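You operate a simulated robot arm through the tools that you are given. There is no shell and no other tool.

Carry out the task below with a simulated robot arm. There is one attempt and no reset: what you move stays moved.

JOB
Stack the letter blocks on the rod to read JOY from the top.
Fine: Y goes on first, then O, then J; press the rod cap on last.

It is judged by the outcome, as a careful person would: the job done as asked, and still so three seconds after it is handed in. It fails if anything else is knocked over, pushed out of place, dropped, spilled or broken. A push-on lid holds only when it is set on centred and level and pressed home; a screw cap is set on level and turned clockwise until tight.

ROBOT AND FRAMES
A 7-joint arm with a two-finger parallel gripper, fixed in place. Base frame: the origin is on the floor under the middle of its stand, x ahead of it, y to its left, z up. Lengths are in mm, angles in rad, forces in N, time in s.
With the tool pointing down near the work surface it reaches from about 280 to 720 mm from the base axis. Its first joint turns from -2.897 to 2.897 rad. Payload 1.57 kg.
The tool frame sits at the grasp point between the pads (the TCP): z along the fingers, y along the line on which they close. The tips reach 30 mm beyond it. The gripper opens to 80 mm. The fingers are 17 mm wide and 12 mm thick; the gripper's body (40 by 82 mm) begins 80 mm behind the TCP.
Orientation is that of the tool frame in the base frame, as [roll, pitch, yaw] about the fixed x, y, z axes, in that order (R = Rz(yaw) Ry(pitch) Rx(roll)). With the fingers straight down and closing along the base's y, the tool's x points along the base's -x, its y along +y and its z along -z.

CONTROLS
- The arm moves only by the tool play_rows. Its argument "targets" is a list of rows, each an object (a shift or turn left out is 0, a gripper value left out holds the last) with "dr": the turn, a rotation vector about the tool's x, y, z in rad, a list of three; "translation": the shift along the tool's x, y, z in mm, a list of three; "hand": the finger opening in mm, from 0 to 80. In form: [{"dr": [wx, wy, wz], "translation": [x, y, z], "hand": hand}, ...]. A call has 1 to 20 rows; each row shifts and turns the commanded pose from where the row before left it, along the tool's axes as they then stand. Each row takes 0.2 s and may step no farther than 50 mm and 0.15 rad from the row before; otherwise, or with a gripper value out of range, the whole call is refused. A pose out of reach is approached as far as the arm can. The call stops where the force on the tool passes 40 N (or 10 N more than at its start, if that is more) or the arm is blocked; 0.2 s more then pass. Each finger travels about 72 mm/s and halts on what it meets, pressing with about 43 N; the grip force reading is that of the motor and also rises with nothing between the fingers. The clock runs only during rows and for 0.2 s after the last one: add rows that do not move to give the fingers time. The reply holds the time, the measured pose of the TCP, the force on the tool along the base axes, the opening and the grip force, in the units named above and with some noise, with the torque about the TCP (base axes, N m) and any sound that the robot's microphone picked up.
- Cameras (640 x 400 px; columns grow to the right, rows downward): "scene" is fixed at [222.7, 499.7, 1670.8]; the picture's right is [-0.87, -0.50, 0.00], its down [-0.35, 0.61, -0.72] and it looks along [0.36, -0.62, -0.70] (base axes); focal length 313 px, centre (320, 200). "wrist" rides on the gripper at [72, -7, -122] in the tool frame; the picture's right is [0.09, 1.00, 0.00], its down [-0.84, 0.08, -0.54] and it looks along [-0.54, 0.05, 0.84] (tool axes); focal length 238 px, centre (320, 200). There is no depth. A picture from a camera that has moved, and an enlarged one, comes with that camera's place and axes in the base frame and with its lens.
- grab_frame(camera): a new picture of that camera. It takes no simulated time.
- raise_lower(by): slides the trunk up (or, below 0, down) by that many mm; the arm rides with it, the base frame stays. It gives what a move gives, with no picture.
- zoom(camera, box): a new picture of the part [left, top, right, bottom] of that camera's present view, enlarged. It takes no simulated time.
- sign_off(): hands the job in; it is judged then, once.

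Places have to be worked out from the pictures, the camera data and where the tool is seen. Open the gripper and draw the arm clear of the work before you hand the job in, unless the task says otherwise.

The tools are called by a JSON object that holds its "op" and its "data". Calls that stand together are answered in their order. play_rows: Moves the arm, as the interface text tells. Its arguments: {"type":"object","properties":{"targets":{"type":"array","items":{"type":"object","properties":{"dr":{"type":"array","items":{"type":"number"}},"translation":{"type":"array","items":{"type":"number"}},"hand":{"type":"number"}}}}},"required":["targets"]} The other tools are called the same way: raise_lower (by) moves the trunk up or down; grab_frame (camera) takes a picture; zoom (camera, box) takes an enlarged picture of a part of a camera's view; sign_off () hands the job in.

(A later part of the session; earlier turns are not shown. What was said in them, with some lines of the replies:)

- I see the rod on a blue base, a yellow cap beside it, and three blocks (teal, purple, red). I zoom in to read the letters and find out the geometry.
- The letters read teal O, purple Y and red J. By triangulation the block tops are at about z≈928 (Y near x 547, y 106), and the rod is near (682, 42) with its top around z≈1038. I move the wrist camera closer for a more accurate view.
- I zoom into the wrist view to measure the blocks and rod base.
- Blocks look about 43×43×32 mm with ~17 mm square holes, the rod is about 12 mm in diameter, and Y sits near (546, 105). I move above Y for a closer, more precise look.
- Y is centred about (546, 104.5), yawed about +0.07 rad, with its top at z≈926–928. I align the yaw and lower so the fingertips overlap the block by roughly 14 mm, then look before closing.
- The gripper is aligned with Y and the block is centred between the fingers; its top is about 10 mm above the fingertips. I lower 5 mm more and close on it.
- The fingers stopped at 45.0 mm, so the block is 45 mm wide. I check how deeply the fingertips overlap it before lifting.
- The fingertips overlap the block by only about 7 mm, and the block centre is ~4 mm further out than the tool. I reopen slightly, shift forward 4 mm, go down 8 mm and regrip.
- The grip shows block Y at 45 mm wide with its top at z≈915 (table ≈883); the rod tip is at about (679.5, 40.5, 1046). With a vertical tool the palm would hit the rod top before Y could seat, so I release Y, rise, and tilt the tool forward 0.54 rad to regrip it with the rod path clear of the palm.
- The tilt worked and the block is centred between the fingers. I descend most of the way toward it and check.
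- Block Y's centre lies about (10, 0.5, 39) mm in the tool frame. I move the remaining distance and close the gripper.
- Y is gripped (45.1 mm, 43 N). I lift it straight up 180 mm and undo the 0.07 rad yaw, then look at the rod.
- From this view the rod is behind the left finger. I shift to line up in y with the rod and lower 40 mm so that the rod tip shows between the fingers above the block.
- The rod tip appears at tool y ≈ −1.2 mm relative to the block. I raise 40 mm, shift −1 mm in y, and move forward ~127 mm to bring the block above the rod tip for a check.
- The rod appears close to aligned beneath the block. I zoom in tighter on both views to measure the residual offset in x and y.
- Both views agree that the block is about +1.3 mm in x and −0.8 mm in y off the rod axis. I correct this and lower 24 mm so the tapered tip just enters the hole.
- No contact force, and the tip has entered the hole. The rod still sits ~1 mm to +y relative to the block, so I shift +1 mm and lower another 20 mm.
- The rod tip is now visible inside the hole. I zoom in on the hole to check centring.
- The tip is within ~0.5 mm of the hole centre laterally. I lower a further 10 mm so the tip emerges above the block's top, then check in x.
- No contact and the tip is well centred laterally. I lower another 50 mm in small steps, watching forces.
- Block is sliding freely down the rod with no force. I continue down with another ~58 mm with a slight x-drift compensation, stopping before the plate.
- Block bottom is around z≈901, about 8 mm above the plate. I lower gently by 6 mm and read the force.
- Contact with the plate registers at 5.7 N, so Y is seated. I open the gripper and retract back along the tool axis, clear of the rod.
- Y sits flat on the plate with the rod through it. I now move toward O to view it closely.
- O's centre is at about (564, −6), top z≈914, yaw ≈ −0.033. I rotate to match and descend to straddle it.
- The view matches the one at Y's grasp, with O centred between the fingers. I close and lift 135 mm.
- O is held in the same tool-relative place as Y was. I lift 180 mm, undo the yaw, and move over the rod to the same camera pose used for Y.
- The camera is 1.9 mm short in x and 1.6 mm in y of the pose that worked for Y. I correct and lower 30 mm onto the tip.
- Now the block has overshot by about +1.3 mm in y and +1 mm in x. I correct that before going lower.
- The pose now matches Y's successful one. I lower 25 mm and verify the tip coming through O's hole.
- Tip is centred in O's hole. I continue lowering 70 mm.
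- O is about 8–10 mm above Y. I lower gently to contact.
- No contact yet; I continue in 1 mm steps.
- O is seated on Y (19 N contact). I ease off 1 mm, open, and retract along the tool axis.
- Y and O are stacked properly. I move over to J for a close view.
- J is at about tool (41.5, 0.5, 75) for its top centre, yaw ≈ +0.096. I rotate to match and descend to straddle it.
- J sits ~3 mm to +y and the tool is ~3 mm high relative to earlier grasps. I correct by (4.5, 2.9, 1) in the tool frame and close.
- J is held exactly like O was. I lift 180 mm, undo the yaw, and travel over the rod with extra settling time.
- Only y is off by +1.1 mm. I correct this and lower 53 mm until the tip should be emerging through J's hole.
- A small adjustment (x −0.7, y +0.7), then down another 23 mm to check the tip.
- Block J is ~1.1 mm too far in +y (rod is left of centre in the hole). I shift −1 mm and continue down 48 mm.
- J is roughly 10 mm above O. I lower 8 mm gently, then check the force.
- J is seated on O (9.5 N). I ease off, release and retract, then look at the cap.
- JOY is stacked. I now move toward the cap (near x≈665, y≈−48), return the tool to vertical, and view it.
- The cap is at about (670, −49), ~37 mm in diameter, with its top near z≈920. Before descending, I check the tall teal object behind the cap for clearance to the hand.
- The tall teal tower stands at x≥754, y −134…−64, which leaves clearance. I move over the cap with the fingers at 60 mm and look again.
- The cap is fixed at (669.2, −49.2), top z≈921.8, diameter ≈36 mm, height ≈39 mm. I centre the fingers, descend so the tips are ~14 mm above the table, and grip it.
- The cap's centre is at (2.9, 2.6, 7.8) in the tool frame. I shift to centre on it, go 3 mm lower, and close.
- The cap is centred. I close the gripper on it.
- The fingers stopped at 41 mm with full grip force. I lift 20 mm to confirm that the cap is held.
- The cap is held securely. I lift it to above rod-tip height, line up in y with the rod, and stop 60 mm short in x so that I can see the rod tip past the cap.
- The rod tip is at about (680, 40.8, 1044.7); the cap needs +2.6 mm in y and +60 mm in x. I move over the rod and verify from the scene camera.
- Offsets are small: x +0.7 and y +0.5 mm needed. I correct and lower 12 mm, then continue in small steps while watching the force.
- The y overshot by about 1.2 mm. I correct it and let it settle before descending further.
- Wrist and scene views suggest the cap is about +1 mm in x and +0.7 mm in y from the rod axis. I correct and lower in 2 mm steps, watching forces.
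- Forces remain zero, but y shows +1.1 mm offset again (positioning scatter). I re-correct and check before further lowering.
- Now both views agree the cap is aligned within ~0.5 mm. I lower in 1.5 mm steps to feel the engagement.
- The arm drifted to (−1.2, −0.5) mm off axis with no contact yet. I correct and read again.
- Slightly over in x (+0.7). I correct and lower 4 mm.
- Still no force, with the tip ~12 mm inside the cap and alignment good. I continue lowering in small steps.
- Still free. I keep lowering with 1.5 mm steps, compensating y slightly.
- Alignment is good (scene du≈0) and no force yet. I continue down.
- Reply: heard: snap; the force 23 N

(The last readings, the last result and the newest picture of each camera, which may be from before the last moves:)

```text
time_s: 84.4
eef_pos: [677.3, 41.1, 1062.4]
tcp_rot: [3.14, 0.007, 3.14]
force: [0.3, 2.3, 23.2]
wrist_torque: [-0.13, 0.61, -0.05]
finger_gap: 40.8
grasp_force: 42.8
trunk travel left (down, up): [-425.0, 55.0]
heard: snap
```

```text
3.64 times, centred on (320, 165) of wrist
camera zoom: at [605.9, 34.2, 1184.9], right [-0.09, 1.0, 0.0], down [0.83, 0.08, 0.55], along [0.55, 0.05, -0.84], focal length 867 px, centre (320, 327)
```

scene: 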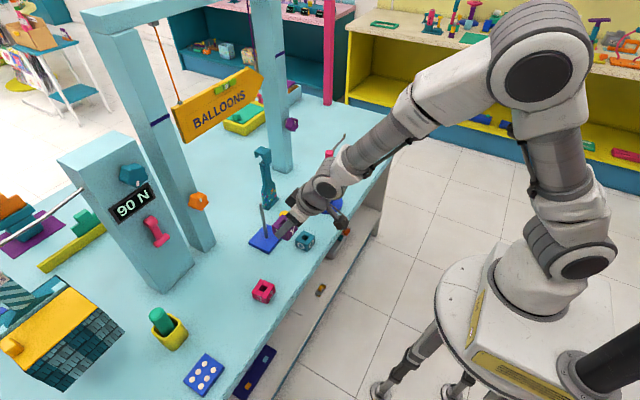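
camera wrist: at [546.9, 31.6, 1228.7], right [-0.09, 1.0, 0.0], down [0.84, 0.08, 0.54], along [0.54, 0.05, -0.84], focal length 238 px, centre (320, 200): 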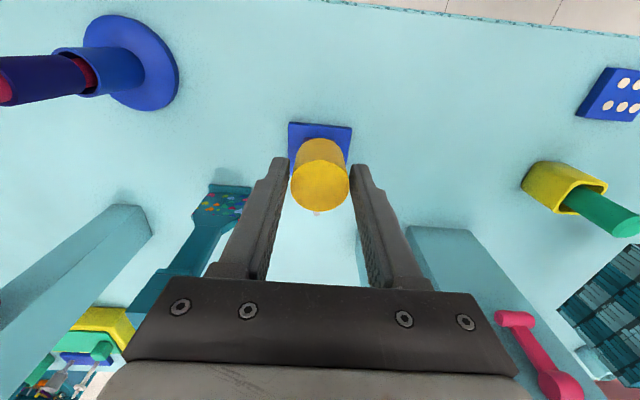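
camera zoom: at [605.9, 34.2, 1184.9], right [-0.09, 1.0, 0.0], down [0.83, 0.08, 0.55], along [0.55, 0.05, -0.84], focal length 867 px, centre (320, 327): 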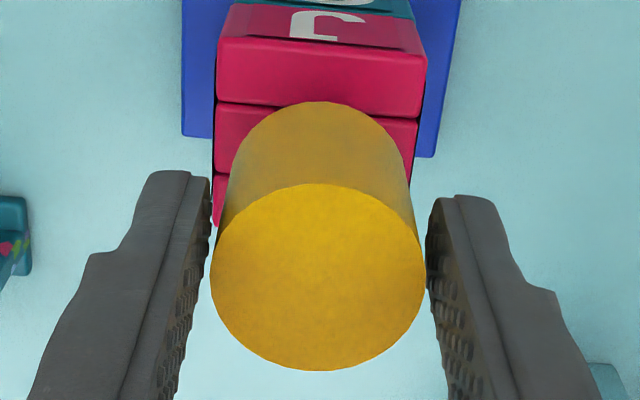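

I heard a snap at 23 N: the cap has latched. I unload the push by 2.5 mm of command, open the gripper, and inspect.

{"op": "play_rows", "data": {"targets": [{"translation": [0, 0, -1.5]}, {}, {"hand": 60}, {"hand": 60}, {"hand": 60}, {}]}}

{"op": "zoom", "data": {"camera": "scene", "box": [250, 185, 300, 245]}}

{"op": "zoom", "data": {"camera": "wrist", "box": [270, 110, 370, 220]}}

```text
time_s: 85.8
eef_pos: [677.4, 38.7, 1060.8]
tcp_rot: [-3.141, 0.001, 3.14]
force: [-0.1, -0.1, 0.0]
wrist_torque: [-0.01, 0.0, 0.0]
finger_gap: 60.0
grasp_force: 0.0
trunk travel left (down, up): [-425.0, 55.0]
```

```text
6.67 times, centred on (275, 215) of scene
camera zoom: at [222.7, 499.7, 1670.8], right [-0.87, -0.5, 0.0], down [-0.35, 0.61, -0.72], along [0.36, -0.62, -0.7], focal length 2086 px, centre (620, 100)
```

zoom: 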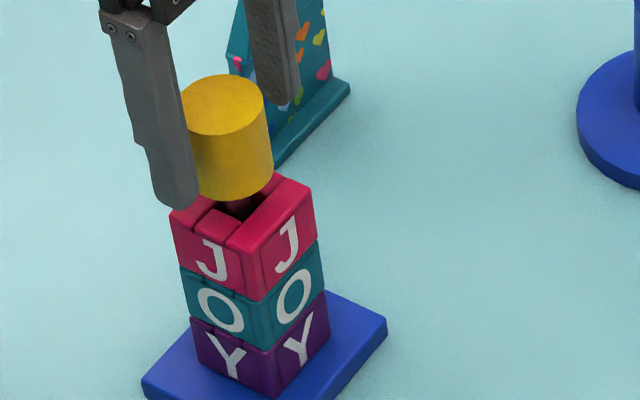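

```text
3.64 times, centred on (320, 165) of wrist
camera zoom: at [606.5, 33.7, 1183.4], right [-0.09, 1.0, 0.0], down [0.84, 0.08, 0.54], along [0.54, 0.05, -0.84], focal length 867 px, centre (320, 327)
```

zoom: 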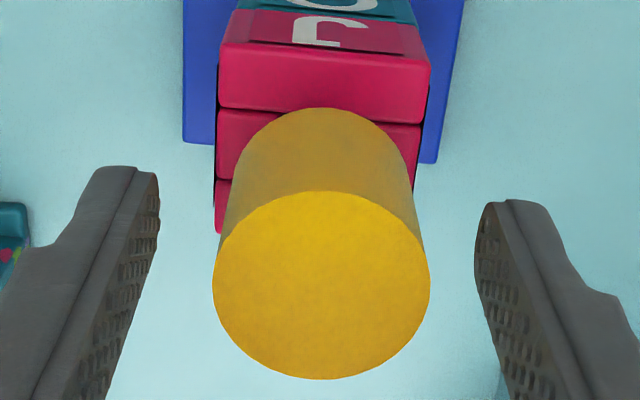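

The cap sits centred and level on the rod above J. I retreat straight up and back, then take final pictures.

{"op": "play_rows", "data": {"targets": [{"translation": [0, 0, -15]}, {"translation": [0, 0, -25]}, {"translation": [0, 0, -40]}, {"translation": [0, 0, -40]}, {"translation": [40, 0, -10]}, {"translation": [45, 0, 0]}, {"translation": [45, 0, 0]}, {}, {}]}}

{"op": "grab_frame", "data": {"camera": "scene"}}

{"op": "zoom", "data": {"camera": "scene", "box": [235, 180, 315, 270]}}

{"op": "grab_frame", "data": {"camera": "wrist"}}

```text
time_s: 87.8
eef_pos: [551.9, 42.8, 1189.7]
tcp_rot: [3.142, 0.001, -3.141]
force: [0.3, -0.5, 0.4]
wrist_torque: [-0.01, -0.04, 0.01]
finger_gap: 60.0
grasp_force: 0.0
trunk travel left (down, up): [-425.0, 55.0]
```

```text
taken
```

scene: 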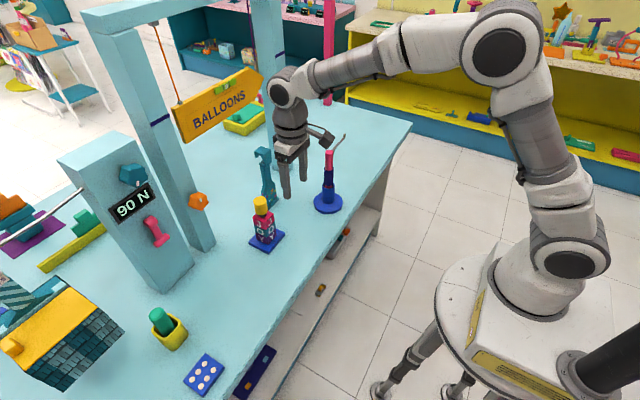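

```text
4.44 times, centred on (275, 225) of scene
camera zoom: at [222.7, 499.7, 1670.8], right [-0.87, -0.5, 0.0], down [-0.35, 0.61, -0.72], along [0.36, -0.62, -0.7], focal length 1391 px, centre (520, 89)
```

zoom: 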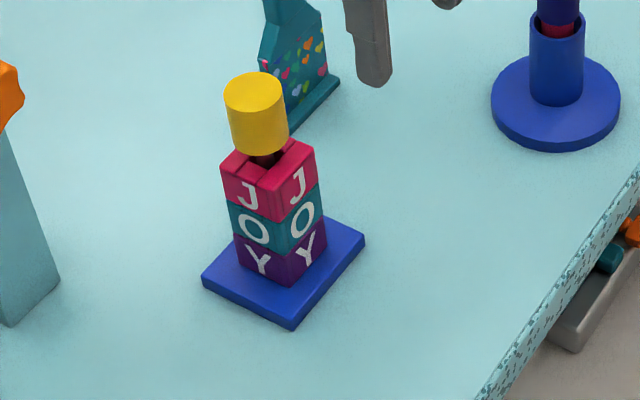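

```text
taken
camera wrist: at [479.8, 36.8, 1312.8], right [-0.09, 1.0, 0.0], down [0.84, 0.08, 0.54], along [0.54, 0.05, -0.84], focal length 238 px, centre (320, 200)
```

wrist: 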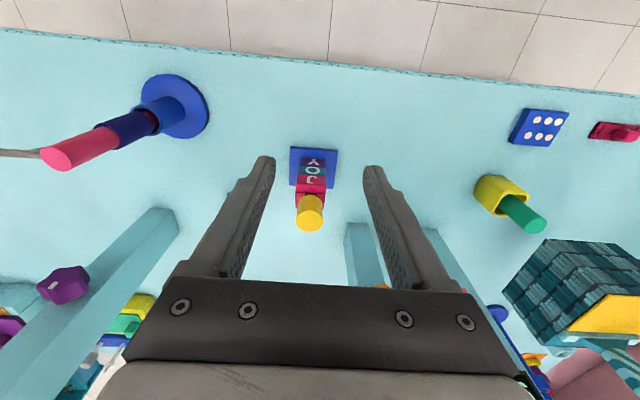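

The stack reads JOY with the cap on top. I zoom in for one last check that the cap is level and the blocks are seated.

{"op": "zoom", "data": {"camera": "scene", "box": [250, 190, 290, 250]}}

{"op": "zoom", "data": {"camera": "wrist", "box": [280, 140, 350, 240]}}

```text
6.67 times, centred on (270, 220) of scene
camera zoom: at [222.7, 499.7, 1670.8], right [-0.87, -0.5, 0.0], down [-0.35, 0.61, -0.72], along [0.36, -0.62, -0.7], focal length 2086 px, centre (653, 67)
```

zoom: 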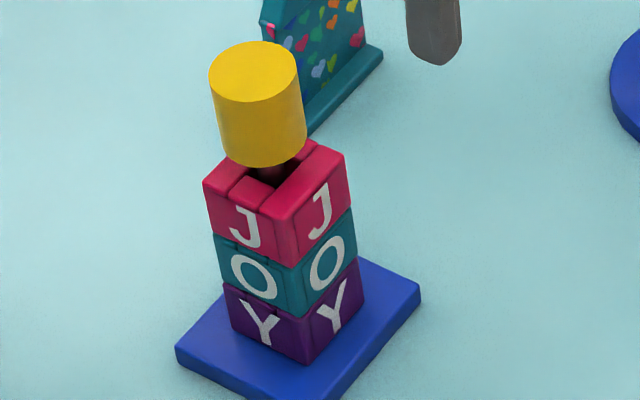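

```text
4.00 times, centred on (315, 190) of wrist
camera zoom: at [479.8, 36.8, 1312.8], right [-0.09, 1.0, 0.0], down [0.84, 0.08, 0.54], along [0.54, 0.05, -0.84], focal length 953 px, centre (340, 240)
```

zoom: 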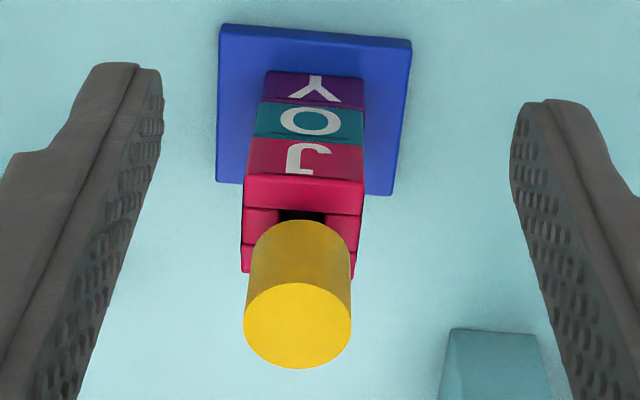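

The stack reads J-O-Y from the top and sits flat on its base. The cap is snapped on, level and centred, and the gripper is open and clear, so I hand the job in.

{"op": "sign_off", "data": {}}

```text
The job is handed in.
```

The blocks are stacked on the rod and read JOY from the top, with the cap pressed on last.

- **Blocks:** Y went on first, then O, then J. I lowered each one until the force reading showed it had made contact below. In the final pictures all three sit flat and upright.
- **Cap:** it snapped on at about 23 N and looks centred and level. It rests on the rod tip with a small gap above J. I took the snap as the sign it was home and did not press it a second time.
- **Surroundings:** I saw nothing knocked over or moved. Y was gripped and released on the table first, then picked up again with the hand tilted, because an upright hand would have hit the rod before Y reached the plate.

The gripper is open and the arm is clear of the stack. I handed the job in and have not seen the result of the judging.
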